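You operate a simulated robot arm through the tools that you are given. There is no shell and no other tool. Be economical: measure what you need, move in short steps, check, and stop when the job is done.

You are at the controls of a simulated two-armed robot. One attempt, no reset.

TASK
Pick up the swing-top bottle with one hand, pass it to the other hand and put it on the free end of the steel table. Open the drawer of the small steel bench, take the blue cap and leave it in the inside the small bench drawer and shut the drawer again. Put the clear jug with a green handle in the wash basin. Put the clear jug with a white handle on the top of the low steel stand. Put the green glass beaker on the filling bench top away on the top under the orange lever. The order is free. Set down upright: swing-top bottle, clear jug with a green handle, clear jug with a white handle.

Only the result counts: the job must be done as asked and must still hold three seconds after the hand-in. Knocking over, shifting, dropping, spilling or breaking anything else fails it. A push-on lid holds only when it is set on centred and level and pressed home; a screw cap is set on level and turned clockwise until tight.

THE ROBOT
Two 7-joint arms with two-finger parallel grippers on one trunk, on a base that drives. Base frame: it is fixed to the floor where the robot stands at the start and does not move with it; the origin is under the middle of the robot, x ahead of it, y to its left, z up; the surface under the hand at the start is at about z = 780. Lengths are in mm, angles in degrees, forces in N, time in s.
The left shoulder is at the start at [50, 168, 1082], the right one opposite. With the tool pointing down near the work surface each hand reaches from about 200 to 660 mm from the robot's upright axis, wherever it stands, measured 20 degrees to its own side. Places, roughly: blue cap (5x5x3 cm) [500, 900, 800]; clear jug with a green handle (13x8x14 cm) [1600, 2200, 900]; clear jug with a white handle (13x8x14 cm) [900, 2600, 900]; drawer of the small steel bench [4500, -1900, 800]; free end of the steel table [1700, 2300, 900]; green glass beaker (6x6x4 cm) [1100, -1700, 900]; inside the small bench drawer [4500, -1900, 700]; swing-top bottle [500, 250, 750]; top of the low steel stand [800, 6400, 600]; top under the orange lever [300, 13900, 1300]; wash basin inside [5300, 1300, 600]. Payload 1.57 kg a hand.
Tool frame (each hand has its own): the origin (TCP) lies between the finger pads and is the grasp point; the fingertips stand 30 mm ahead of it; z points along the fingers, y is the line along which they close. The gripper opens to 80 mm. The fingers are 17 mm wide and 12 mm thick; the gripper's body (40 by 82 mm) begins 80 mm behind the TCP.
Orientation is that of the tool frame in the base frame, as [roll, pitch, yaw] about the fixed x, y, z axes, in that order (R = Rz(yaw) Ry(pitch) Rx(roll)). With the fingers straight down and closing along the base's y, the tool's x points along the base's -x, its y along +y and its z along -z.

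THE INTERFACE
- The arms move only by the tool step_arm. It takes "left_motion", "right_motion" or both (then of equal length, played together; a hand with none holds still); each is a list of rows, each a list of 3 entries, a list of its own where there are three numbers: the shift along the tool's x, y, z in mm, then the turn, a rotation vector about the tool's x, y, z in degrees, then the gripper command, from -1 (shut) to 1 (fully open), values between in proportion. In form: [[[x, y, z], [rx, ry, rz], hand], ...]. A call has 1 to 20 rows; each row shifts and turns the commanded pose from where the row before left it, along the tool's axes as they then stand. Rows are played at 5 a second. More than 50 mm and 8.6 degrees between two rows, or a gripper value outside its range, and nothing of the call is played. A pose out of reach is approached as far as the arm can. The call stops where the force on the tool passes 40 N (or 10 N more than at its start, if that is more) or the arm is blocked; 0.2 s more then pass. Each finger travels about 45 mm/s and halts on what it meets, pressing with about 40 N; the grip force reading is that of the motor and also rises with nothing between the fingers. The clock runs only during rows and for 0.2 s after the last one: add rows that do not move to give the fingers time. The reply holds the time, the measured pose of the TCP, the force on the tool along the base axes, the opening and the grip force, in the units named above and with some noise, with the torque about the TCP (base axes, N m) and any sound that the robot's microphone picked up.
- Cameras (640 x 400 px; columns grow to the right, rows downward): "scene" is now at [109.4, 53.3, 1290.2]; the picture's right is [0.61, -0.79, 0.00], its down [-0.46, -0.36, -0.81] and it looks along [0.64, 0.50, -0.58] (base axes); focal length 281 px, centre (320, 200). "left" rides on the left gripper at [72, 7, -122] in its tool frame; the picture's right is [-0.09, 1.00, 0.00], its down [-0.84, -0.08, -0.54] and it looks along [-0.54, -0.05, 0.84] (tool axes); focal length 238 px, centre (320, 200). "right" rides on the right gripper at [72, -7, -122] in its tool frame; the picture's right is [0.09, 1.00, 0.00], its down [-0.84, 0.08, -0.54] and it looks along [-0.54, 0.05, 0.84] (tool axes); focal length 238 px, centre (320, 200). There is no depth. A picture from a camera that has moved, and an enlarged one, comes with that camera's place and axes in the base frame and with its lens.
- snapshot(camera): a new picture of that camera. It takes no simulated time.
- lift_body(by): slides the trunk up (or, below 0, down) by that many mm; the arms and the scene camera ride with it, the base frame stays. It gives what a move gives, with no picture.
- steer(legs): drives the robot by 1 to 6 legs, each [ahead, left, turn to the left] in mm, mm and degrees, along the robot's own axes; the way and the turn of a leg run together, so that a leg with both is an arc; at most 1500 mm and 180 degrees a leg. The arms and the cameras ride along, it lands a little off, and it stops where it bumps. It gives what a move gives.
- head_to(pan, tilt): turns the head with the scene camera to pan (to the left, within 80 degrees either way) and tilt (down, from -29 to 69), counted from straight ahead of the robot. It gives what a move gives.
- zoom(camera, box): a new picture of the part [left, top, right, bottom] of that camera's present view, enlarged. It takes no simulated time.
- sign_off(): hands the job in; it is judged then, once.

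Work in short steps. Places have to be worked out from the pictures, the camera data and where the tool is seen: move nearer, look again, correct. Check each grasp and each placing, and mend what went wrong. You have 196 turns and 192 pictures in all, those below and enlarged ones among them. Open the grippers and draw the arms clear of the work before you hand the job in, unless the task says otherwise.

The tools are called after "Emit:" by a JSON object that holds its "method" and its "body". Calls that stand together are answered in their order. step_arm: Moves the arms, as the interface text tells. Its arguments: {"type":"object","properties":{"left_motion":{"type":"array"},"right_motion":{"type":"array"}},"required":[]} The other tools are called the same way: lift_body (by) slides the trunk up or down; steer (legs) drives the base; head_to (pan, tilt) turns the head that bears the scene camera; snapshot (camera) takes a picture; zoom (camera, box) takes an enlarged picture of a part of a camera's view; sign_off () hands the job in.

At the start:

```text
time_s: 0.0
left_ee_pos: [329.8, 390.1, 1088.4]
left_tool_rot: [-179.9, -0.1, -179.8]
left_force: [-0.4, -0.1, 0.3]
left_wrist_torque: [0.01, 0.03, 0.02]
left_finger_gap: 80.1
left_grip_force: 0.0
right_ee_pos: [403.1, 77.3, 1140.1]
right_tool_rot: [179.9, 0.0, 179.9]
right_force: [-0.1, 1.0, 0.0]
right_wrist_torque: [0.02, -0.02, 0.05]
right_finger_gap: 80.0
right_grip_force: 0.0
trunk travel left (down, up): [-250.0, 193.0]
robot x, y, heading: [-2.5, -0.4, -0.1]
head pan, tilt: [37.8, 35.6]
```

scene: 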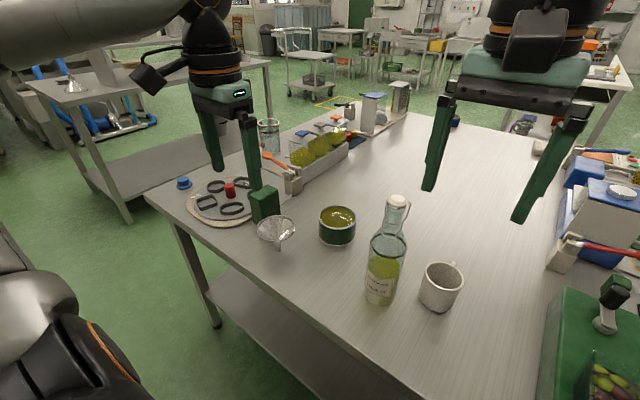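
right: 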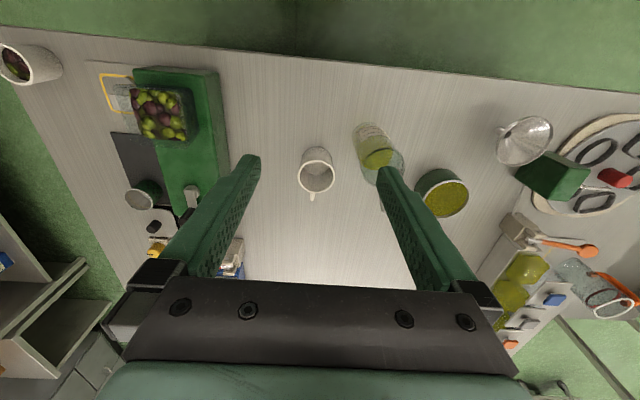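
left: 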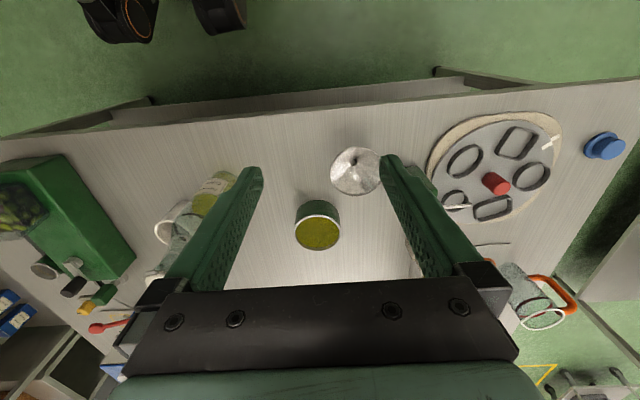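

I locate the bottle at about (475, 183) with its base at z≈780. First I look around to learn the layout.

Emit:
{"method": "head_to", "body": {"pan": 60, "tilt": 5}}

Emit:
{"method": "snapshot", "body": {"camera": "scene"}}

Emit:
{"method": "head_to", "body": {"pan": 0, "tilt": 10}}

Emit:
{"method": "snapshot", "body": {"camera": "scene"}}

Emit:
{"method": "head_to", "body": {"pan": -65, "tilt": 15}}

Emit:
{"method": "snapshot", "body": {"camera": "scene"}}

```text
time_s: 1.0
left_ee_pos: [329.7, 389.4, 1088.8]
left_tool_rot: [-180.0, 0.0, -179.8]
left_force: [-0.2, 0.3, -0.8]
left_wrist_torque: [-0.01, -0.01, 0.01]
left_finger_gap: 80.0
left_grip_force: 0.1
right_ee_pos: [404.0, 76.4, 1139.2]
right_tool_rot: [179.9, -0.1, -180.0]
right_force: [-0.6, -0.5, -0.1]
right_wrist_torque: [0.0, -0.01, -0.02]
right_finger_gap: 80.0
right_grip_force: 0.0
trunk travel left (down, up): [-250.0, 193.0]
robot x, y, heading: [-0.4, -2.3, -0.0]
head pan, tilt: [60.0, 5.0]
```

```text
188 pictures are left
camera scene: at [86.1, 79.0, 1339.2], right [0.87, -0.5, 0.0], down [-0.04, -0.08, -1.0], along [0.5, 0.86, -0.09], focal length 281 px, centre (320, 200)
```

scene: 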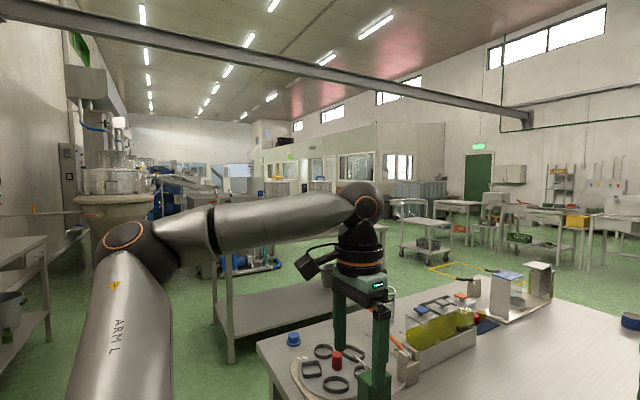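

```text
time_s: 2.3
left_ee_pos: [329.4, 390.6, 1089.2]
left_tool_rot: [180.0, 0.0, -179.9]
left_force: [0.3, 0.0, -0.4]
left_wrist_torque: [0.04, 0.01, 0.0]
left_finger_gap: 80.1
left_grip_force: 0.0
right_ee_pos: [403.3, 76.8, 1139.7]
right_tool_rot: [180.0, 0.0, -180.0]
right_force: [-0.1, 0.0, -0.5]
right_wrist_torque: [-0.02, -0.02, 0.0]
right_finger_gap: 79.9
right_grip_force: 0.1
trunk travel left (down, up): [-250.0, 193.0]
robot x, y, heading: [1.1, -2.2, 0.1]
head pan, tilt: [0.0, 10.0]
```

```text
187 pictures are left
camera scene: at [133.1, -0.5, 1331.2], right [0.0, -1.0, 0.0], down [-0.17, 0.0, -0.98], along [0.98, 0.0, -0.17], focal length 281 px, centre (320, 200)
```

scene: 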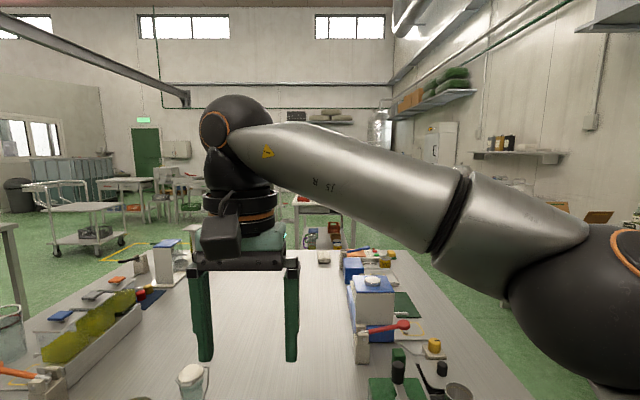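

```text
time_s: 3.6
left_ee_pos: [329.7, 390.1, 1088.6]
left_tool_rot: [-180.0, 0.1, -179.8]
left_force: [-0.5, -0.4, 0.4]
left_wrist_torque: [-0.02, 0.01, -0.01]
left_finger_gap: 80.0
left_grip_force: 0.0
right_ee_pos: [402.9, 76.5, 1139.3]
right_tool_rot: [179.9, 0.0, -180.0]
right_force: [0.2, 0.4, -0.6]
right_wrist_torque: [0.0, 0.03, -0.03]
right_finger_gap: 79.9
right_grip_force: 0.0
trunk travel left (down, up): [-250.0, 193.0]
robot x, y, heading: [-2.4, 1.3, -0.1]
head pan, tilt: [-65.0, 15.0]
```

```text
186 pictures are left
camera scene: at [79.6, -85.1, 1323.1], right [-0.91, -0.42, 0.0], down [-0.11, 0.23, -0.97], along [0.41, -0.88, -0.26], focal length 281 px, centre (320, 200)
```

scene: 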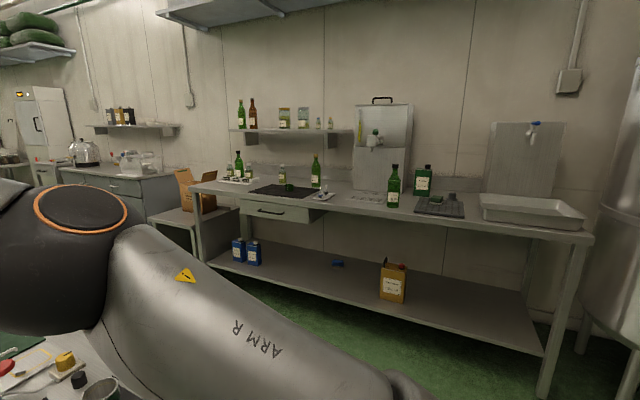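

Layout is seen. Now a close look at the bottle.

Emit:
{"method": "head_to", "body": {"pan": 25, "tilt": 40}}

Emit:
{"method": "zoom", "body": {"camera": "scene", "box": [220, 120, 420, 320]}}

```text
time_s: 5.3
left_ee_pos: [329.0, 390.1, 1089.0]
left_tool_rot: [-180.0, 0.0, -179.9]
left_force: [-1.1, -0.5, 0.8]
left_wrist_torque: [-0.01, 0.01, 0.01]
left_finger_gap: 79.9
left_grip_force: 0.2
right_ee_pos: [403.4, 76.5, 1138.2]
right_tool_rot: [179.9, 0.0, 179.9]
right_force: [0.5, -0.7, 1.0]
right_wrist_torque: [-0.02, -0.01, 0.03]
right_finger_gap: 79.9
right_grip_force: 0.0
trunk travel left (down, up): [-250.0, 193.0]
robot x, y, heading: [0.5, -2.7, 0.2]
head pan, tilt: [25.0, 40.0]
```

```text
2.00 times, centred on (320, 220) of scene
camera zoom: at [117.2, 35.4, 1283.5], right [0.42, -0.91, 0.0], down [-0.58, -0.27, -0.77], along [0.69, 0.32, -0.64], focal length 562 px, centre (320, 160)
```

zoom: 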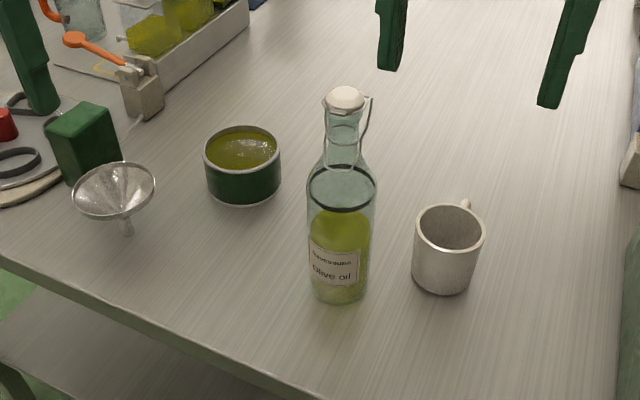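

Bottle axis ≈ (471, 177), neck z≈955–1005, bail on the −y side. I bring the right hand over the neck with the closing line turned 65° so it avoids the bail, then look.

Emit:
{"method": "step_arm", "body": {"right_motion": [[[0, 0, 0], [0, 0, 8.1], 1], [[0, 0, 0], [0, 0, 8.1], 1], [[0, 0, 0], [0, 0, 8.1], 1], [[0, 0, 0], [0, 0, 8.1], 1], [[0, 0, 0], [0, 0, 8.1], 1], [[0, 0, 0], [0, 0, 8.1], 1], [[0, 0, 0], [0, 0, 8.1], 1], [[0, 0, 0], [0, 0, 8.1], 1], [[20.6, 34.6, 0], [0, 0, 0], 1], [[20.6, 34.6, 0], [0, 0, 0], 1], [[20.6, 34.6, 0], [0, 0, 0], 1], [[0, 0, 0], [0, 0, 0], 1]]}}

Emit:
{"method": "snapshot", "body": {"camera": "right"}}

Emit:
{"method": "snapshot", "body": {"camera": "scene"}}

```text
time_s: 7.9
left_ee_pos: [331.0, 390.6, 1088.2]
left_tool_rot: [180.0, 0.0, -179.9]
left_force: [-0.6, 0.3, 0.2]
left_wrist_torque: [0.04, 0.0, -0.01]
left_finger_gap: 79.9
left_grip_force: 0.1
right_ee_pos: [423.8, 121.7, 1116.9]
right_tool_rot: [-179.9, 0.0, 115.3]
right_force: [-0.9, 0.2, -1.2]
right_wrist_torque: [0.02, -0.02, 0.04]
right_finger_gap: 79.9
right_grip_force: 0.1
right hand out of reach, approached as far as the arm can: row 10, 11
trunk travel left (down, up): [-250.0, 193.0]
robot x, y, heading: [1.7, 0.6, -0.2]
head pan, tilt: [25.0, 40.0]
```

```text
184 pictures are left
camera right: at [386.6, 183.5, 1238.7], right [0.86, 0.51, 0.0], down [0.43, -0.72, 0.54], along [0.28, -0.47, -0.84], focal length 238 px, centre (320, 200)
```

right: 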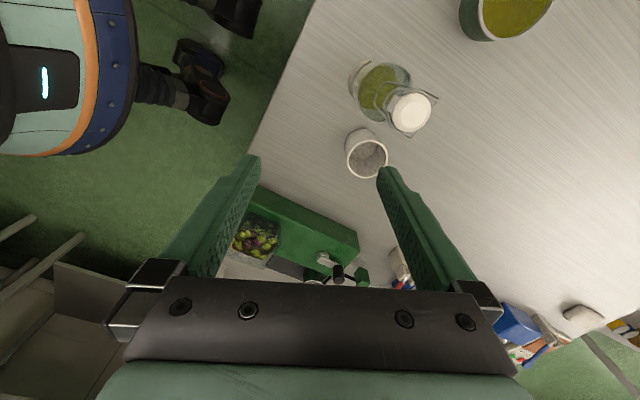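

```text
183 pictures are left
camera scene: at [117.2, 35.5, 1283.5], right [0.42, -0.91, 0.0], down [-0.58, -0.27, -0.77], along [0.69, 0.32, -0.64], focal length 281 px, centre (320, 200)
```

scene: 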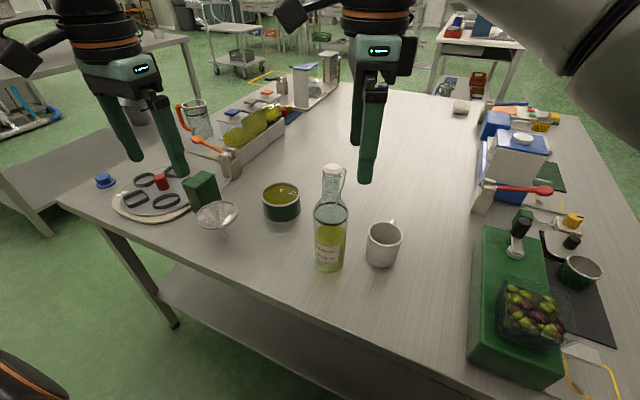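

The right arm is short of reach here; I'll turn the robot 30° left. First a zoom to read where the bail wires are.

Emit:
{"method": "zoom", "body": {"camera": "right", "box": [340, 50, 460, 150]}}

Emit:
{"method": "steer", "body": {"legs": [[0, 0, 30]]}}

Emit:
{"method": "snapshot", "body": {"camera": "right"}}

```text
4.00 times, centred on (400, 100) of right
camera zoom: at [386.6, 183.5, 1238.7], right [0.86, 0.51, 0.0], down [0.43, -0.72, 0.54], along [0.28, -0.47, -0.84], focal length 953 px, centre (0, 600)
```

zoom: 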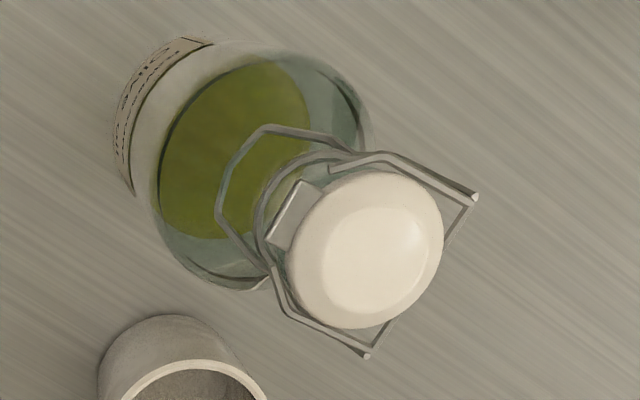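

```text
time_s: 9.7
left_ee_pos: [97.0, 500.9, 1089.3]
left_tool_rot: [-180.0, 0.0, -150.7]
left_force: [-0.1, -0.6, 0.5]
left_wrist_torque: [-0.01, -0.01, 0.0]
left_finger_gap: 80.0
left_grip_force: 0.1
right_ee_pos: [308.8, 312.3, 1117.0]
right_tool_rot: [180.0, -0.1, 144.4]
right_force: [0.1, 0.1, 0.1]
right_wrist_torque: [0.03, 0.01, -0.01]
right_finger_gap: 80.2
right_grip_force: 0.1
trunk travel left (down, up): [-250.0, 193.0]
robot x, y, heading: [-2.0, -2.8, 29.2]
head pan, tilt: [25.0, 40.0]
```

```text
181 pictures are left
camera right: at [247.8, 348.5, 1239.0], right [0.5, 0.86, 0.0], down [0.73, -0.42, 0.54], along [0.47, -0.27, -0.84], focal length 238 px, centre (320, 200)
```

right: 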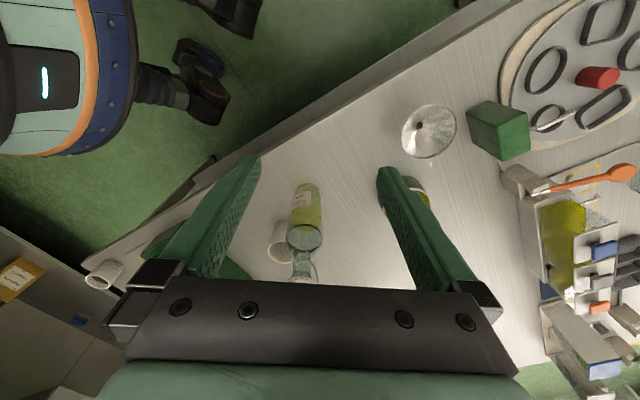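

Bail wires surround the neck, so both hands will grip the 67 mm body instead, tilted from the side. I turn the right hand to point along heading 45° and move it behind the bottle.

Emit:
{"method": "step_arm", "body": {"right_motion": [[[0, 0, 0], [0, 0, -8.06], 1], [[0, 0, 0], [0, 0, -8.06], 1], [[0, 0, 0], [0, 0, -8.06], 1], [[0, 0, 0], [0, 0, -8.06], 1], [[0, 0, 0], [0, 0, -8.06], 1], [[0, 0, 0], [0, 0, -8.06], 1], [[0, 0, 0], [0, 0, -8.06], 1], [[0, 0, 0], [0, 0, -8.06], 1], [[0, 0, 0], [0, 0, -8.06], 1], [[0, 0, 0], [0, 0, -8.06], 1], [[15.7, -35, 0], [0, 0, 0], 1], [[15.7, -35, 0], [0, 0, 0], 1], [[15.7, -35, 0], [0, 0, 0], 1], [[15.7, -35, 0], [0, 0, 0], 1], [[15.7, -35, 0], [0, 0, 0], 1], [[15.7, -35, 0], [0, 0, 0], 1]]}}

Emit:
{"method": "step_arm", "body": {"right_motion": [[[0, 0, 0], [0, -8.57, 0], 1], [[0, 0, 0], [0, -8.57, 0], 1], [[0, 0, 0], [0, -8.57, 0], 1], [[0, 0, 0], [0, -8.57, 0], 1], [[0, 0, 0], [0, -8.57, 0], 1], [[0, 0, 0], [0, -8.57, 0], 1], [[0, 0, 0], [0, -8.57, 0], 1], [[0, 0, 0], [0, 0, 0], 1]]}}

Emit:
{"method": "snapshot", "body": {"camera": "right"}}

Emit:
{"method": "snapshot", "body": {"camera": "scene"}}

```text
time_s: 13.1
left_ee_pos: [97.7, 501.5, 1089.4]
left_tool_rot: [180.0, 0.1, -150.7]
left_force: [-0.2, -0.3, -0.5]
left_wrist_torque: [0.03, 0.0, 0.0]
left_finger_gap: 79.9
left_grip_force: 0.0
right_ee_pos: [393.5, 96.8, 1115.9]
right_tool_rot: [179.9, 0.1, -134.9]
right_force: [-0.1, -0.1, 0.1]
right_wrist_torque: [0.03, -0.01, -0.03]
right_finger_gap: 80.2
right_grip_force: 0.0
trunk travel left (down, up): [-250.0, 193.0]
robot x, y, heading: [1.7, -0.3, 29.2]
head pan, tilt: [25.0, 40.0]
```

```text
time_s: 14.9
left_ee_pos: [96.0, 500.5, 1089.5]
left_tool_rot: [180.0, 0.0, -150.7]
left_force: [-0.3, 0.1, 0.0]
left_wrist_torque: [-0.01, 0.03, 0.0]
left_finger_gap: 80.0
left_grip_force: 0.1
right_ee_pos: [391.9, 97.1, 1116.7]
right_tool_rot: [179.8, 60.1, -135.1]
right_force: [0.1, 0.0, 0.8]
right_wrist_torque: [0.04, 0.01, -0.01]
right_finger_gap: 80.2
right_grip_force: 0.0
trunk travel left (down, up): [-250.0, 193.0]
robot x, y, heading: [-2.1, 1.3, 29.1]
head pan, tilt: [25.0, 40.0]
```

```text
180 pictures are left
camera right: at [296.6, -8.0, 1115.1], right [-0.74, 0.67, -0.08], down [-0.09, 0.02, 1.0], along [0.67, 0.74, 0.05], focal length 238 px, centre (320, 200)
```

right: 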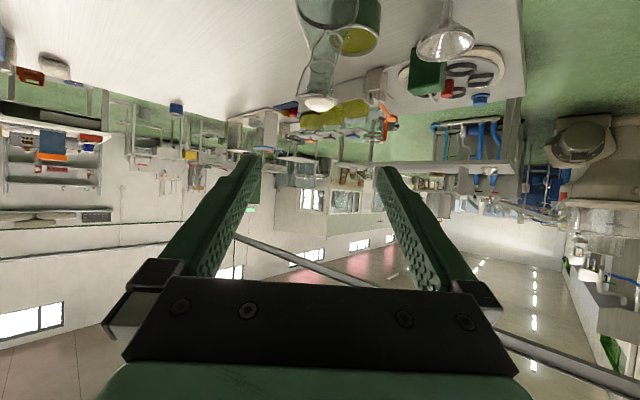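

```text
179 pictures are left
camera scene: at [84.7, 88.0, 1283.5], right [0.81, -0.58, 0.0], down [-0.38, -0.52, -0.77], along [0.45, 0.62, -0.64], focal length 281 px, centre (320, 200)
```

scene: 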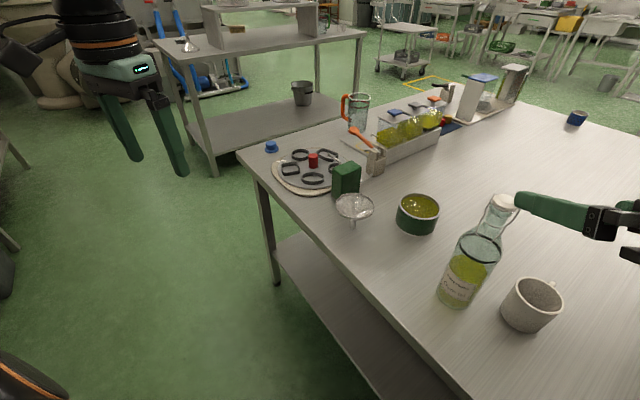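

Bottle is laterally aligned with the right hand. I lower it to the staging height and approach most of the way.

Emit:
{"method": "step_arm", "body": {"right_motion": [[[32, 0, 18.4], [0, 0, 0], 1], [[32, 0, 18.4], [0, 0, 0], 1], [[32, 0, 18.4], [0, 0, 0], 1], [[31, 0, 18.4], [0, 0, 0], 1], [[0, 0, 20], [0, 0, 0], 1], [[0, 0, 20], [0, 0, 0], 1], [[0, 0, 0], [0, 0, 0], 1]]}}

Emit:
{"method": "snapshot", "body": {"camera": "right"}}

Emit:
{"method": "snapshot", "body": {"camera": "scene"}}

```text
time_s: 16.5
left_ee_pos: [96.5, 502.1, 1088.4]
left_tool_rot: [180.0, 0.0, -150.6]
left_force: [-0.2, 0.2, 0.1]
left_wrist_torque: [0.02, 0.01, -0.03]
left_finger_gap: 79.9
left_grip_force: 0.0
right_ee_pos: [437.3, 150.6, 962.8]
right_tool_rot: [179.9, 60.0, -135.0]
right_force: [0.1, -0.4, -0.3]
right_wrist_torque: [0.02, -0.01, -0.03]
right_finger_gap: 80.2
right_grip_force: 0.1
right hand out of reach, approached as far as the arm can: row 1, 2, 3, 4
trunk travel left (down, up): [-250.0, 193.0]
robot x, y, heading: [-2.9, 1.8, 29.1]
head pan, tilt: [25.0, 40.0]
```

```text
178 pictures are left
camera right: at [341.9, 45.1, 961.1], right [-0.74, 0.67, -0.08], down [-0.09, 0.02, 1.0], along [0.67, 0.74, 0.05], focal length 238 px, centre (320, 200)
```

right: 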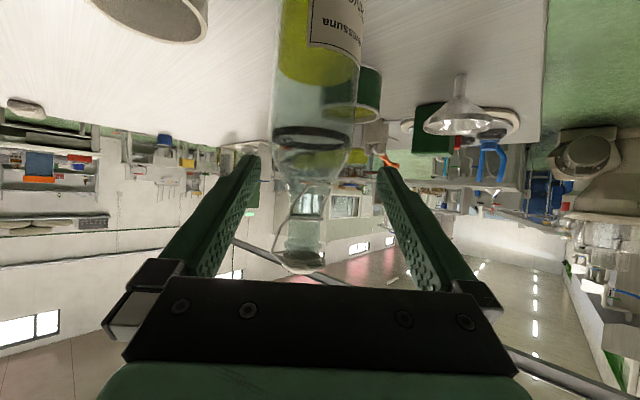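

```text
177 pictures are left
camera scene: at [84.7, 87.9, 1283.5], right [0.81, -0.58, 0.0], down [-0.38, -0.52, -0.77], along [0.45, 0.62, -0.64], focal length 281 px, centre (320, 200)
```

scene: 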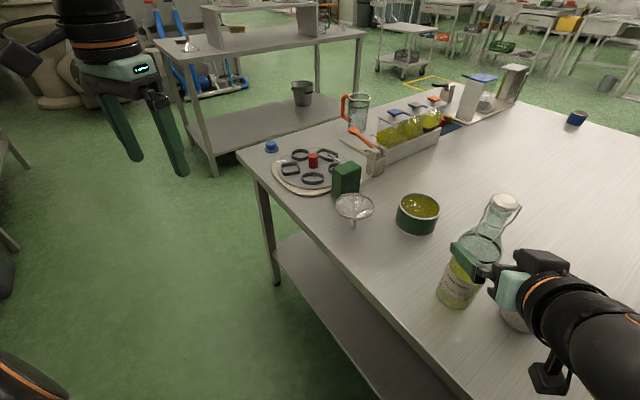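

Tool is 42 mm short and 5.5 mm off laterally. I correct sideways first, then advance and lower to z≈905.

Emit:
{"method": "step_arm", "body": {"right_motion": [[[0, -5.5, 0], [0, 0, 0], 1], [[8, 0, 16], [0, 0, 0], 1], [[8, 0, 16], [0, 0, 0], 1], [[8, 0, 16], [0, 0, 0], 1], [[5, 0, 16], [0, 0, 0], 1], [[0, 0, 0], [0, 0, 0], 1]]}}

Emit:
{"method": "snapshot", "body": {"camera": "right"}}

Emit:
{"method": "snapshot", "body": {"camera": "scene"}}

```text
time_s: 17.9
left_ee_pos: [97.0, 501.2, 1088.4]
left_tool_rot: [-179.9, 0.0, -150.7]
left_force: [-0.5, -0.5, 0.0]
left_wrist_torque: [-0.04, -0.02, 0.01]
left_finger_gap: 80.1
left_grip_force: 0.0
right_ee_pos: [469.9, 174.4, 904.5]
right_tool_rot: [179.9, 60.1, -135.0]
right_force: [0.5, -0.4, -0.8]
right_wrist_torque: [0.01, -0.02, 0.02]
right_finger_gap: 80.2
right_grip_force: 0.0
trunk travel left (down, up): [-250.0, 193.0]
robot x, y, heading: [-2.1, 2.1, 29.4]
head pan, tilt: [25.0, 40.0]
```

```text
176 pictures are left
camera right: at [374.5, 69.9, 902.7], right [-0.74, 0.67, -0.08], down [-0.09, 0.02, 1.0], along [0.67, 0.74, 0.05], focal length 238 px, centre (320, 200)
```

right: 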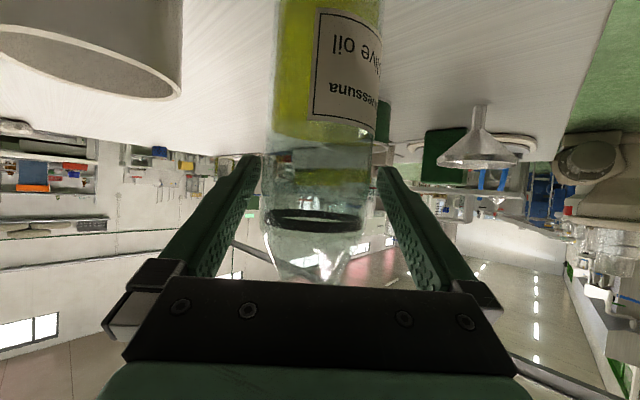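

```text
175 pictures are left
camera scene: at [84.7, 87.9, 1283.5], right [0.81, -0.58, 0.0], down [-0.38, -0.52, -0.77], along [0.45, 0.62, -0.64], focal length 281 px, centre (320, 200)
```

scene: 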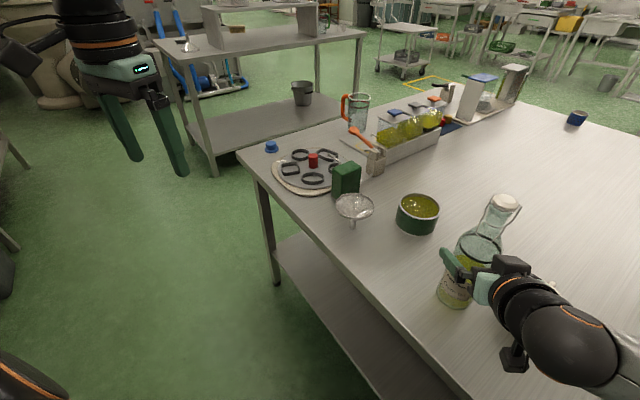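

Bottle is centred between the fingers, but near the shoulder; I go 14 mm lower and close.

Emit:
{"method": "step_arm", "body": {"right_motion": [[[12, 0, 7], [0, 0, 0], 1], [[0, 0, 0], [0, 0, 0], 0.6], [[0, 0, 0], [0, 0, 0], 0.2], [[0, 0, 0], [0, 0, 0], -0.4], [[0, 0, 0], [0, 0, 0], -1], [[0, 0, 0], [0, 0, 0], -1], [[0, 0, 0], [0, 0, 0], -1]]}}

Emit:
{"method": "snapshot", "body": {"camera": "right"}}

```text
time_s: 19.5
left_ee_pos: [97.1, 500.5, 1088.7]
left_tool_rot: [-180.0, 0.0, -150.7]
left_force: [-1.0, -1.5, 0.6]
left_wrist_torque: [0.01, -0.01, -0.01]
left_finger_gap: 80.0
left_grip_force: 0.0
right_ee_pos: [470.2, 175.1, 889.7]
right_tool_rot: [179.9, 59.9, -135.1]
right_force: [-0.3, -0.7, 0.5]
right_wrist_torque: [0.14, 0.1, 0.07]
right_finger_gap: 66.9
right_grip_force: 39.8
trunk travel left (down, up): [-250.0, 193.0]
robot x, y, heading: [-3.0, 1.1, 29.1]
head pan, tilt: [25.0, 40.0]
```

```text
174 pictures are left
camera right: at [374.7, 69.8, 888.3], right [-0.74, 0.67, -0.08], down [-0.09, 0.02, 1.0], along [0.67, 0.74, 0.04], focal length 238 px, centre (320, 200)
```

right: 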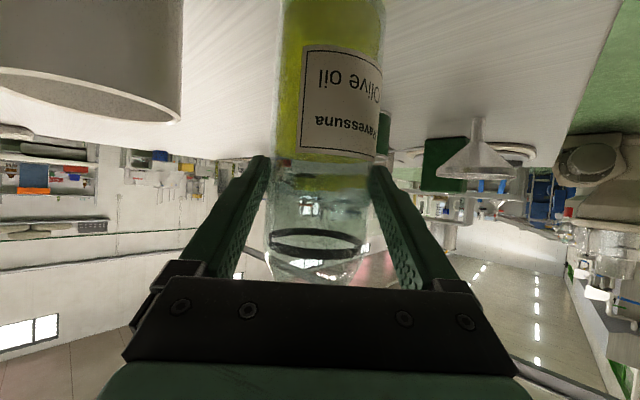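

Gripped (gap 66.9). I lift with the trunk by 150 mm, then turn the left hand to heading −20° and pitch it.

Emit:
{"method": "lift_body", "body": {"by": 150}}

Emit:
{"method": "step_arm", "body": {"left_motion": [[[0, 0, 0], [0, 0, 8.2], 1], [[0, 0, 0], [0, 0, 8.2], 1], [[0, 0, 0], [0, 0, 8.2], 1], [[0, 0, 0], [0, 0, 8.2], 1], [[0, 0, 0], [0, 0, 8.2], 1], [[0, 0, 0], [0, 0, 8.2], 1], [[-40, 0, 0], [0, 0, 0], 1], [[-40, 0, 0], [0, 0, 0], 1], [[-40, 0, 0], [0, 0, 0], 1], [[0, 0, 0], [0, -8.57, 0], 1], [[0, 0, 0], [0, -8.57, 0], 1], [[0, 0, 0], [0, -8.57, 0], 1], [[0, 0, 0], [0, -8.57, 0], 1], [[0, 0, 0], [0, -8.57, 0], 1], [[0, 0, 0], [0, -8.57, 0], 1], [[0, 0, 0], [0, -8.57, 0], 1], [[0, 0, 0], [0, 0, 0], 1]]}}

Emit:
{"method": "snapshot", "body": {"camera": "scene"}}

```text
time_s: 21.3
left_ee_pos: [97.8, 502.1, 1238.6]
left_tool_rot: [-180.0, 0.0, -150.8]
left_force: [0.0, -0.3, -1.0]
left_wrist_torque: [-0.01, 0.01, 0.02]
left_finger_gap: 80.0
left_grip_force: 0.1
right_ee_pos: [470.7, 175.6, 1040.2]
right_tool_rot: [179.9, 60.0, -135.1]
right_force: [-0.2, -0.3, -5.6]
right_wrist_torque: [0.18, 0.3, 0.04]
right_finger_gap: 66.8
right_grip_force: 39.9
trunk travel left (down, up): [-400.0, 43.0]
robot x, y, heading: [1.0, -2.0, 29.4]
head pan, tilt: [25.0, 40.0]
```

```text
time_s: 24.9
left_ee_pos: [209.6, 460.5, 1239.8]
left_tool_rot: [-180.0, 60.1, 159.9]
left_force: [0.0, -0.2, 0.4]
left_wrist_torque: [0.02, -0.03, 0.02]
left_finger_gap: 80.1
left_grip_force: 0.0
right_ee_pos: [471.5, 174.9, 1039.9]
right_tool_rot: [179.8, 59.9, -135.0]
right_force: [1.3, -0.4, -5.6]
right_wrist_torque: [-0.09, 0.04, 0.03]
right_finger_gap: 66.9
right_grip_force: 40.1
trunk travel left (down, up): [-400.0, 43.0]
robot x, y, heading: [1.7, 0.3, 29.0]
head pan, tilt: [25.0, 40.0]
```

```text
173 pictures are left
camera scene: at [85.3, 87.9, 1433.5], right [0.81, -0.58, 0.0], down [-0.38, -0.52, -0.77], along [0.45, 0.62, -0.64], focal length 281 px, centre (320, 200)
```

scene: 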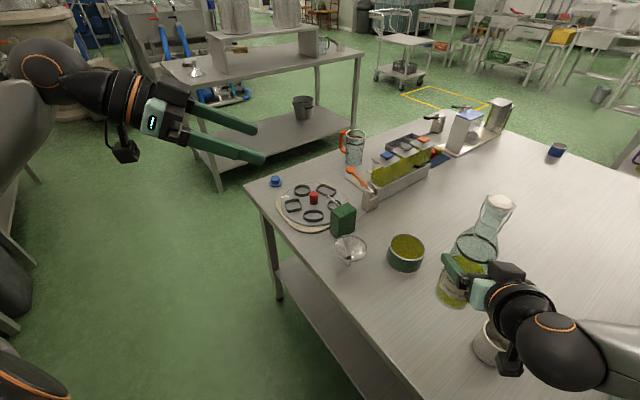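

Bottle is held (≈0.57 kg). Left hand moves to its staging point behind-left of the bottle's lower part.

Emit:
{"method": "step_arm", "body": {"left_motion": [[[7.6, -22.2, 37.6], [0, 0, 0], 1], [[7.6, -22.2, 37.6], [0, 0, 0], 1], [[7.6, -22.2, 37.6], [0, 0, 0], 1], [[7.6, -22.2, 37.6], [0, 0, 0], 1], [[7.6, -22.2, 37.6], [0, 0, 0], 1], [[7.6, -22.2, 37.6], [0, 0, 0], 1], [[7.6, -22.2, 37.6], [0, 0, 0], 1], [[7.6, -22.2, 37.6], [0, 0, 0], 1], [[0, 0, 0], [0, 0, 0], 1]]}}

Emit:
{"method": "snapshot", "body": {"camera": "left"}}

Emit:
{"method": "snapshot", "body": {"camera": "scene"}}

```text
time_s: 26.9
left_ee_pos: [364.3, 215.6, 1035.5]
left_tool_rot: [180.0, 60.0, 160.2]
left_force: [0.0, 0.0, -0.5]
left_wrist_torque: [0.03, 0.0, -0.01]
left_finger_gap: 79.8
left_grip_force: 0.1
right_ee_pos: [470.6, 174.8, 1040.8]
right_tool_rot: [179.8, 59.9, -135.2]
right_force: [-0.4, 0.1, -6.9]
right_wrist_torque: [-0.08, 0.07, 0.0]
right_finger_gap: 66.6
right_grip_force: 40.1
trunk travel left (down, up): [-400.0, 43.0]
robot x, y, heading: [-3.3, -0.2, 29.4]
head pan, tilt: [25.0, 40.0]
```

```text
172 pictures are left
camera left: at [234.3, 269.3, 1033.7], right [0.38, 0.92, 0.08], down [-0.07, -0.06, 1.0], along [0.92, -0.39, 0.05], focal length 238 px, centre (320, 200)
```

left: 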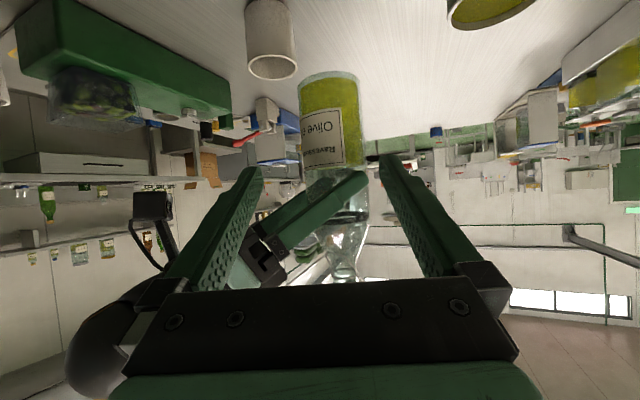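

```text
171 pictures are left
camera scene: at [85.1, 88.4, 1433.5], right [0.81, -0.58, 0.0], down [-0.38, -0.52, -0.77], along [0.45, 0.62, -0.64], focal length 281 px, centre (320, 200)
```

scene: 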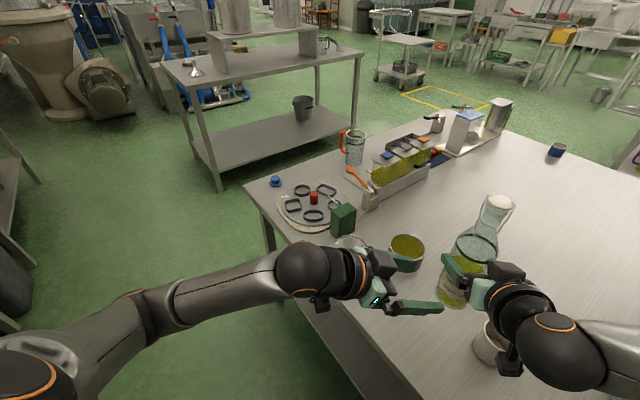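

Bottle axis, by both views, is near (478, 184), slightly ahead of the right TCP. I advance the left hand 100 mm with that lateral correction and check.

Emit:
{"method": "step_arm", "body": {"left_motion": [[[5, 9.2, 0], [0, 0, 0], 1], [[0, 0, 25], [0, 0, 0], 1], [[0, 0, 25], [0, 0, 0], 1], [[0, 0, 25], [0, 0, 0], 1], [[0, 0, 15], [0, 0, 0], 1], [[0, 0, 0], [0, 0, 0], 1]]}}

Emit:
{"method": "snapshot", "body": {"camera": "left"}}

Emit:
{"method": "snapshot", "body": {"camera": "scene"}}

```text
time_s: 28.3
left_ee_pos: [439.8, 198.9, 986.3]
left_tool_rot: [179.9, 60.0, 160.0]
left_force: [-0.2, -0.8, -0.9]
left_wrist_torque: [-0.02, 0.0, 0.02]
left_finger_gap: 80.3
left_grip_force: 0.1
right_ee_pos: [470.3, 175.6, 1040.6]
right_tool_rot: [179.9, 59.9, -135.1]
right_force: [0.2, 0.7, -5.9]
right_wrist_torque: [-0.07, 0.05, 0.01]
right_finger_gap: 66.7
right_grip_force: 40.4
trunk travel left (down, up): [-400.0, 43.0]
robot x, y, heading: [0.4, 1.9, 29.4]
head pan, tilt: [25.0, 40.0]
```

```text
170 pictures are left
camera left: at [309.2, 253.4, 984.5], right [0.38, 0.92, 0.08], down [-0.07, -0.06, 1.0], along [0.92, -0.39, 0.05], focal length 238 px, centre (320, 200)
```

left: 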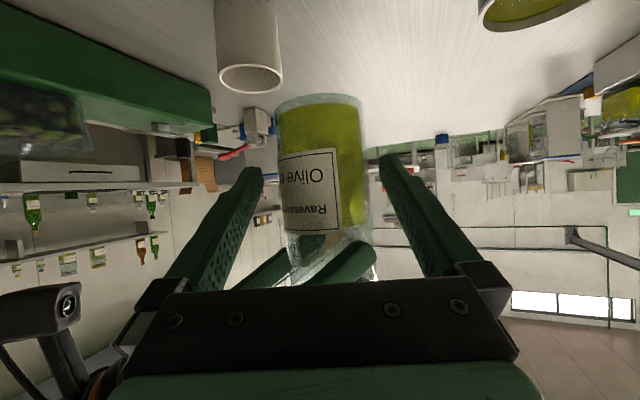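

```text
169 pictures are left
camera scene: at [85.3, 88.2, 1433.5], right [0.81, -0.58, 0.0], down [-0.38, -0.52, -0.77], along [0.45, 0.62, -0.64], focal length 281 px, centre (320, 200)
```

scene: 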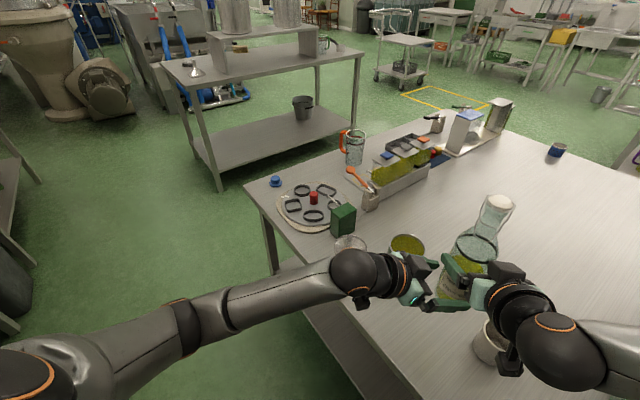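

Centred within 2 mm. I advance 45 mm more and close the left hand.

Emit:
{"method": "step_arm", "body": {"left_motion": [[[0, 2, 15], [0, 0, 0], 1], [[0, 0, 15], [0, 0, 0], 1], [[0, 0, 12], [0, 0, 0], 1], [[0, 0, 0], [0, 0, 0], 0.6], [[0, 0, 0], [0, 0, 0], 0.2], [[0, 0, 0], [0, 0, 0], -0.4], [[0, 0, 0], [0, 0, 0], -1], [[0, 0, 0], [0, 0, 0], -1], [[0, 0, 0], [0, 0, 0], -1]]}}

Emit:
{"method": "snapshot", "body": {"camera": "left"}}

```text
time_s: 30.3
left_ee_pos: [474.9, 188.4, 963.5]
left_tool_rot: [-180.0, 59.9, 160.1]
left_force: [-17.8, 1.2, 0.2]
left_wrist_torque: [-0.42, -1.28, -0.14]
left_finger_gap: 66.2
left_grip_force: 39.9
right_ee_pos: [471.3, 173.6, 1041.0]
right_tool_rot: [179.9, 60.1, -135.1]
right_force: [17.5, -1.8, -2.9]
right_wrist_torque: [0.35, 0.0, -0.11]
right_finger_gap: 66.8
right_grip_force: 39.9
trunk travel left (down, up): [-400.0, 43.0]
robot x, y, heading: [2.0, 1.2, 29.0]
head pan, tilt: [25.0, 40.0]
```

```text
168 pictures are left
camera left: at [344.3, 243.4, 962.7], right [0.38, 0.92, 0.08], down [-0.07, -0.06, 1.0], along [0.92, -0.39, 0.05], focal length 238 px, centre (320, 200)
```

left: 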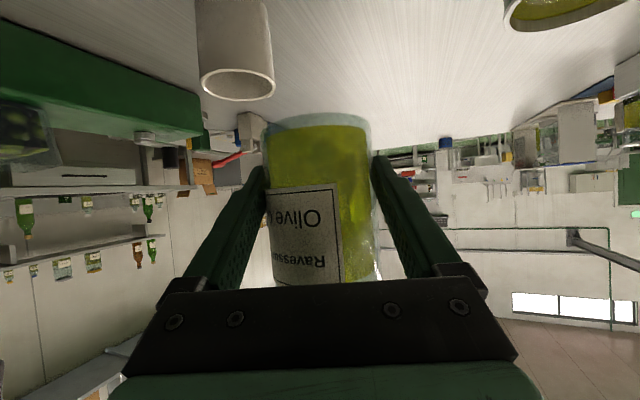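

Both hands hold it. I open the right hand and back it off along its own axis.

Emit:
{"method": "step_arm", "body": {"right_motion": [[[0, 0, 0], [0, 0, 0], 0], [[0, 0, 0], [0, 0, 0], 1], [[0, 0, 0], [0, 0, 0], 1], [[0, 0, 0], [0, 0, 0], 1], [[0, 0, -20], [0, 0, 0], 1], [[0, 0, -30], [0, 0, 0], 1], [[0, 0, -40], [0, 0, 0], 1], [[0, 0, -40], [0, 0, 0], 1], [[0, 0, -20], [0, 0, 0], 1], [[0, 0, 0], [0, 0, 0], 1]]}}

Emit:
{"method": "snapshot", "body": {"camera": "scene"}}

Emit:
{"method": "snapshot", "body": {"camera": "left"}}

```text
time_s: 32.5
left_ee_pos: [475.4, 188.2, 965.6]
left_tool_rot: [179.9, 60.1, 160.1]
left_force: [-1.0, 0.3, -5.9]
left_wrist_torque: [0.04, 0.07, 0.01]
left_finger_gap: 66.3
left_grip_force: 39.9
right_ee_pos: [410.8, 127.8, 1107.8]
right_tool_rot: [180.0, 59.8, -135.1]
right_force: [-0.2, -0.7, 0.0]
right_wrist_torque: [-0.04, -0.02, 0.02]
right_finger_gap: 79.8
right_grip_force: 0.1
right hand out of reach, approached as far as the arm can: row 8, 9
trunk travel left (down, up): [-400.0, 43.0]
robot x, y, heading: [-4.1, 1.1, 29.2]
head pan, tilt: [25.0, 40.0]
```

```text
167 pictures are left
camera scene: at [85.4, 88.2, 1433.4], right [0.81, -0.58, 0.0], down [-0.38, -0.52, -0.77], along [0.45, 0.62, -0.64], focal length 281 px, centre (320, 200)
```

scene: 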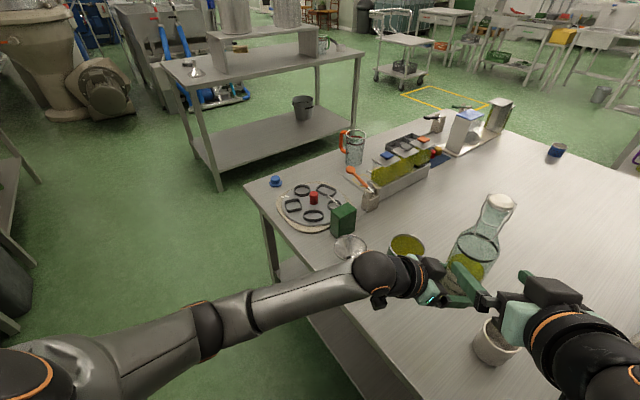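

```text
166 pictures are left
camera left: at [344.7, 243.6, 963.0], right [0.38, 0.92, 0.08], down [-0.07, -0.06, 1.0], along [0.92, -0.39, 0.05], focal length 238 px, centre (320, 200)
```

left: 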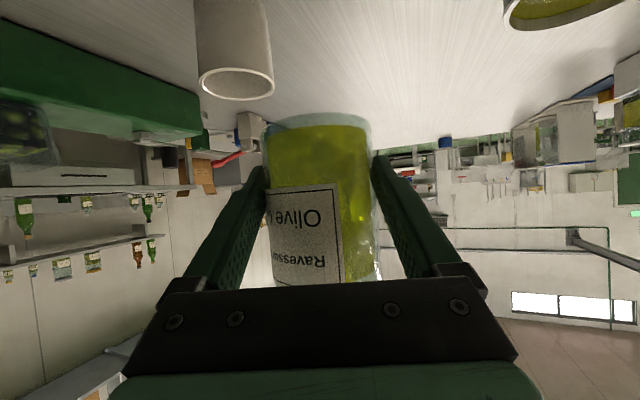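

Handover done; left holds the bottle alone. I back off, turn to face the steel table (heading 90°) and drive into the aisle, then look.

Emit:
{"method": "steer", "body": {"legs": [[-200, 0, 0], [0, 0, 61], [1400, 0, 0]]}}

Emit:
{"method": "head_to", "body": {"pan": -35, "tilt": 25}}

Emit:
{"method": "snapshot", "body": {"camera": "scene"}}

```text
time_s: 43.3
left_ee_pos: [-127.6, 1812.8, 965.5]
left_tool_rot: [-180.0, 59.9, -138.3]
left_force: [0.0, 0.4, -6.1]
left_wrist_torque: [-0.06, 0.04, 0.02]
left_finger_gap: 66.2
left_grip_force: 40.0
right_ee_pos: [-104.7, 1726.9, 1107.5]
right_tool_rot: [179.9, 59.9, -73.4]
right_force: [-0.1, -0.1, -0.1]
right_wrist_torque: [-0.02, -0.01, 0.02]
right_finger_gap: 80.0
right_grip_force: 0.0
trunk travel left (down, up): [-400.0, 43.0]
robot x, y, heading: [-187.1, 1305.6, 90.9]
head pan, tilt: [25.0, 40.0]
```

```text
time_s: 44.6
left_ee_pos: [-128.2, 1812.2, 964.6]
left_tool_rot: [-180.0, 60.0, -138.3]
left_force: [0.5, 0.2, -5.8]
left_wrist_torque: [-0.06, 0.06, -0.02]
left_finger_gap: 66.2
left_grip_force: 39.6
right_ee_pos: [-104.0, 1725.9, 1107.7]
right_tool_rot: [180.0, 59.9, -73.4]
right_force: [-0.4, -0.1, -0.7]
right_wrist_torque: [0.02, -0.01, -0.03]
right_finger_gap: 79.9
right_grip_force: 0.0
trunk travel left (down, up): [-400.0, 43.0]
robot x, y, heading: [-183.9, 1303.4, 91.0]
head pan, tilt: [-35.0, 25.0]
```

```text
165 pictures are left
camera scene: at [-135.0, 1420.7, 1456.7], right [0.83, -0.56, 0.0], down [-0.24, -0.35, -0.91], along [0.51, 0.75, -0.42], focal length 281 px, centre (320, 200)
```

scene: 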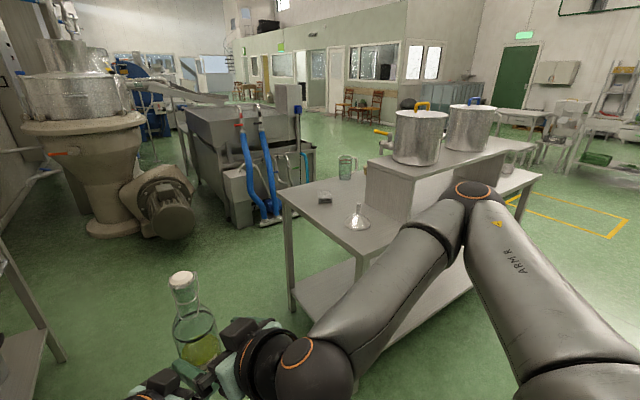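

The table spans about x 490–2030, y 2030–2710; the white-handled jug is at the left end back (≈888, 2635). I strafe right towards the free end.

Emit:
{"method": "steer", "body": {"legs": [[0, 0, -1], [0, -1000, 0], [0, -800, 0]]}}

Emit:
{"method": "head_to", "body": {"pan": 0, "tilt": 30}}

Emit:
{"method": "snapshot", "body": {"camera": "scene"}}

```text
time_s: 61.0
left_ee_pos: [1676.8, 1794.2, 964.9]
left_tool_rot: [180.0, 59.9, -139.7]
left_force: [0.0, 0.9, -6.0]
left_wrist_torque: [-0.04, 0.06, -0.02]
left_finger_gap: 66.2
left_grip_force: 39.9
right_ee_pos: [1697.1, 1709.4, 1107.5]
right_tool_rot: [179.9, 59.9, -75.1]
right_force: [0.2, -0.7, -0.1]
right_wrist_torque: [-0.01, 0.0, -0.03]
right_finger_gap: 80.1
right_grip_force: 0.1
trunk travel left (down, up): [-400.0, 43.0]
robot x, y, heading: [1606.2, 1286.5, 89.2]
head pan, tilt: [-35.0, 25.0]
```

```text
time_s: 62.0
left_ee_pos: [1677.1, 1795.3, 964.2]
left_tool_rot: [179.9, 59.8, -139.9]
left_force: [-0.3, -0.1, -6.1]
left_wrist_torque: [-0.05, 0.08, -0.02]
left_finger_gap: 66.4
left_grip_force: 39.7
right_ee_pos: [1698.1, 1708.9, 1107.5]
right_tool_rot: [179.9, 59.8, -75.0]
right_force: [-0.3, 0.7, -0.8]
right_wrist_torque: [-0.02, 0.02, 0.01]
right_finger_gap: 79.9
right_grip_force: 0.0
trunk travel left (down, up): [-400.0, 43.0]
robot x, y, heading: [1600.0, 1289.0, 89.1]
head pan, tilt: [0.0, 30.0]
```

```text
164 pictures are left
camera scene: at [1605.5, 1418.6, 1448.8], right [1.0, -0.01, 0.0], down [-0.01, -0.5, -0.87], along [0.01, 0.87, -0.5], focal length 281 px, centre (320, 200)
```

scene: 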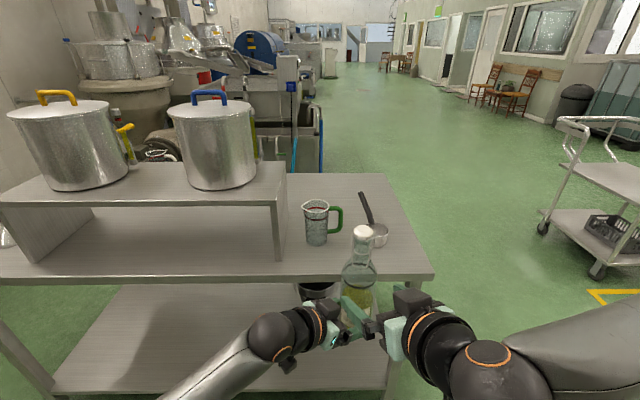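

The green jug stands at ≈(1605, 2150), a ladle at ≈(1813, 2200). I'll first take the jug with the right hand (rim pinch) so the free end is clear, so I move the bottle to the robot's left side now.

Emit:
{"method": "step_arm", "body": {"left_motion": [[[22, 11.5, -38], [0, 0, 0], -1], [[22, 11.5, -38], [0, 0, 0], -1], [[22, 11.5, -38], [0, 0, 0], -1], [[22, 11.5, -38], [0, 0, 0], -1], [[22, 11.5, -38], [0, 0, 0], -1], [[22, 11.5, -38], [0, 0, 0], -1], [[22, 11.5, -38], [0, 0, 0], -1], [[22, 11.5, -38], [0, 0, 0], -1], [[0, 0, 0], [0, 0, 0], -1]]}}

Emit:
{"method": "snapshot", "body": {"camera": "scene"}}

```text
time_s: 64.0
left_ee_pos: [1389.4, 1659.2, 965.9]
left_tool_rot: [179.9, 59.9, -140.0]
left_force: [-1.1, -0.1, -6.4]
left_wrist_torque: [-0.03, 0.09, -0.04]
left_finger_gap: 66.4
left_grip_force: 39.7
left hand out of reach, approached as far as the arm can: row 8
right_ee_pos: [1697.5, 1708.7, 1108.2]
right_tool_rot: [-180.0, 59.9, -75.0]
right_force: [-1.3, 0.2, 0.9]
right_wrist_torque: [-0.02, -0.01, 0.03]
right_finger_gap: 80.0
right_grip_force: 0.0
trunk travel left (down, up): [-400.0, 43.0]
robot x, y, heading: [1604.2, 1287.1, 89.2]
head pan, tilt: [0.0, 30.0]
```

```text
163 pictures are left
camera scene: at [1605.0, 1418.3, 1448.8], right [1.0, -0.01, 0.0], down [-0.01, -0.5, -0.87], along [0.01, 0.87, -0.5], focal length 281 px, centre (320, 200)
```

scene: 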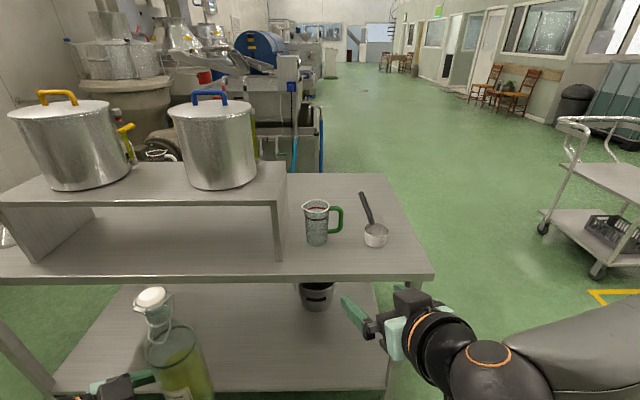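

I turn the right hand to point down with its closing line diagonal (heading 45°), then drive closer.

Emit:
{"method": "step_arm", "body": {"right_motion": [[[0, 0, 0], [0, 8.57, 0], 1], [[0, 0, 0], [0, 8.57, 0], 1], [[0, 0, 0], [0, 8.57, 0], 1], [[0, 0, 0], [0, 8.57, 0], 1], [[0, 0, 0], [0, 8.57, 0], 1], [[0, 0, 0], [0, 8.57, 0], 1], [[0, 0, 0], [0, 8.57, 0], 1], [[0, 0, 0], [0, 0, 8.57], 1], [[0, 0, 0], [0, 0, 8.57], 1], [[0, 0, 0], [0, 0, 8.57], 1], [[0, 0, 0], [0, 0, 8.57], 1], [[0, 0, 0], [0, 0, 8.57], 1], [[0, 0, 0], [0, 0, 8.57], 1], [[0, 0, 0], [0, 0, 8.57], 1], [[0, 0, 0], [0, 0, 0], 1]]}}

Emit:
{"method": "steer", "body": {"legs": [[335, 105, 0.8]]}}

Emit:
{"method": "head_to", "body": {"pan": -15, "tilt": 40}}

Emit:
{"method": "snapshot", "body": {"camera": "scene"}}

Emit:
{"method": "snapshot", "body": {"camera": "right"}}

```text
time_s: 67.2
left_ee_pos: [1390.6, 1658.8, 965.0]
left_tool_rot: [-180.0, 60.0, -139.9]
left_force: [-0.2, -0.3, -6.7]
left_wrist_torque: [-0.03, 0.04, -0.03]
left_finger_gap: 66.5
left_grip_force: 40.0
right_ee_pos: [1698.0, 1708.3, 1107.9]
right_tool_rot: [-180.0, -0.1, -135.1]
right_force: [0.1, 0.1, -0.3]
right_wrist_torque: [0.01, 0.02, 0.02]
right_finger_gap: 79.9
right_grip_force: 0.1
trunk travel left (down, up): [-400.0, 43.0]
robot x, y, heading: [1605.9, 1285.6, 88.9]
head pan, tilt: [0.0, 30.0]
```

```text
time_s: 69.5
left_ee_pos: [1285.3, 1995.6, 965.0]
left_tool_rot: [-179.9, 59.9, -139.1]
left_force: [-1.0, -0.1, -6.6]
left_wrist_torque: [0.0, 0.04, -0.02]
left_finger_gap: 66.3
left_grip_force: 40.0
right_ee_pos: [1591.5, 2049.9, 1108.5]
right_tool_rot: [-179.9, -0.1, -134.2]
right_force: [0.1, 0.0, -0.1]
right_wrist_torque: [-0.02, -0.03, -0.04]
right_finger_gap: 79.7
right_grip_force: 0.1
trunk travel left (down, up): [-400.0, 43.0]
robot x, y, heading: [1503.4, 1627.5, 90.0]
head pan, tilt: [0.0, 30.0]
```

```text
time_s: 70.3
left_ee_pos: [1285.7, 1995.8, 965.9]
left_tool_rot: [-180.0, 59.9, -139.1]
left_force: [0.4, 0.3, -6.8]
left_wrist_torque: [-0.07, 0.02, -0.01]
left_finger_gap: 66.3
left_grip_force: 40.0
right_ee_pos: [1591.7, 2047.7, 1108.9]
right_tool_rot: [180.0, -0.1, -134.2]
right_force: [0.5, -0.3, 0.8]
right_wrist_torque: [-0.05, -0.04, -0.03]
right_finger_gap: 80.0
right_grip_force: 0.0
trunk travel left (down, up): [-400.0, 43.0]
robot x, y, heading: [1501.2, 1625.0, 90.1]
head pan, tilt: [-15.0, 40.0]
```

```text
162 pictures are left
camera scene: at [1524.4, 1749.3, 1433.5], right [0.97, -0.26, 0.0], down [-0.17, -0.62, -0.77], along [0.2, 0.74, -0.64], focal length 281 px, centre (320, 200)
```

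scene: 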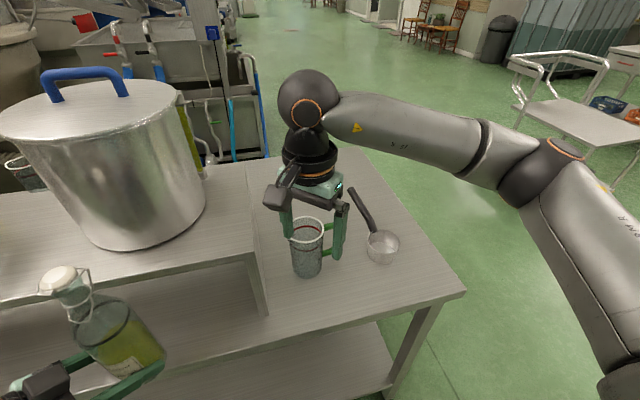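

```text
161 pictures are left
camera right: at [1545.8, 1992.0, 1229.6], right [-0.78, 0.63, 0.0], down [0.53, 0.65, 0.54], along [0.34, 0.42, -0.84], focal length 238 px, centre (320, 200)
```

right: 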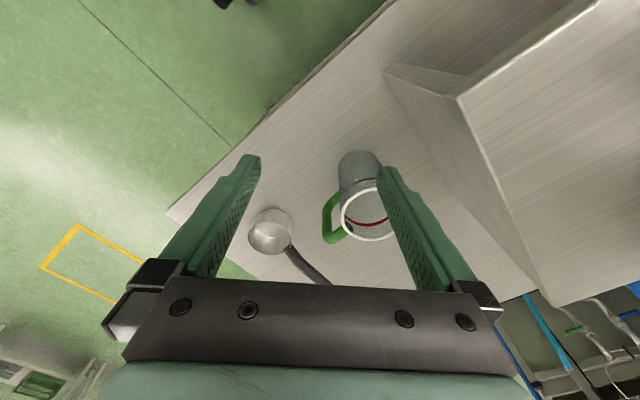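

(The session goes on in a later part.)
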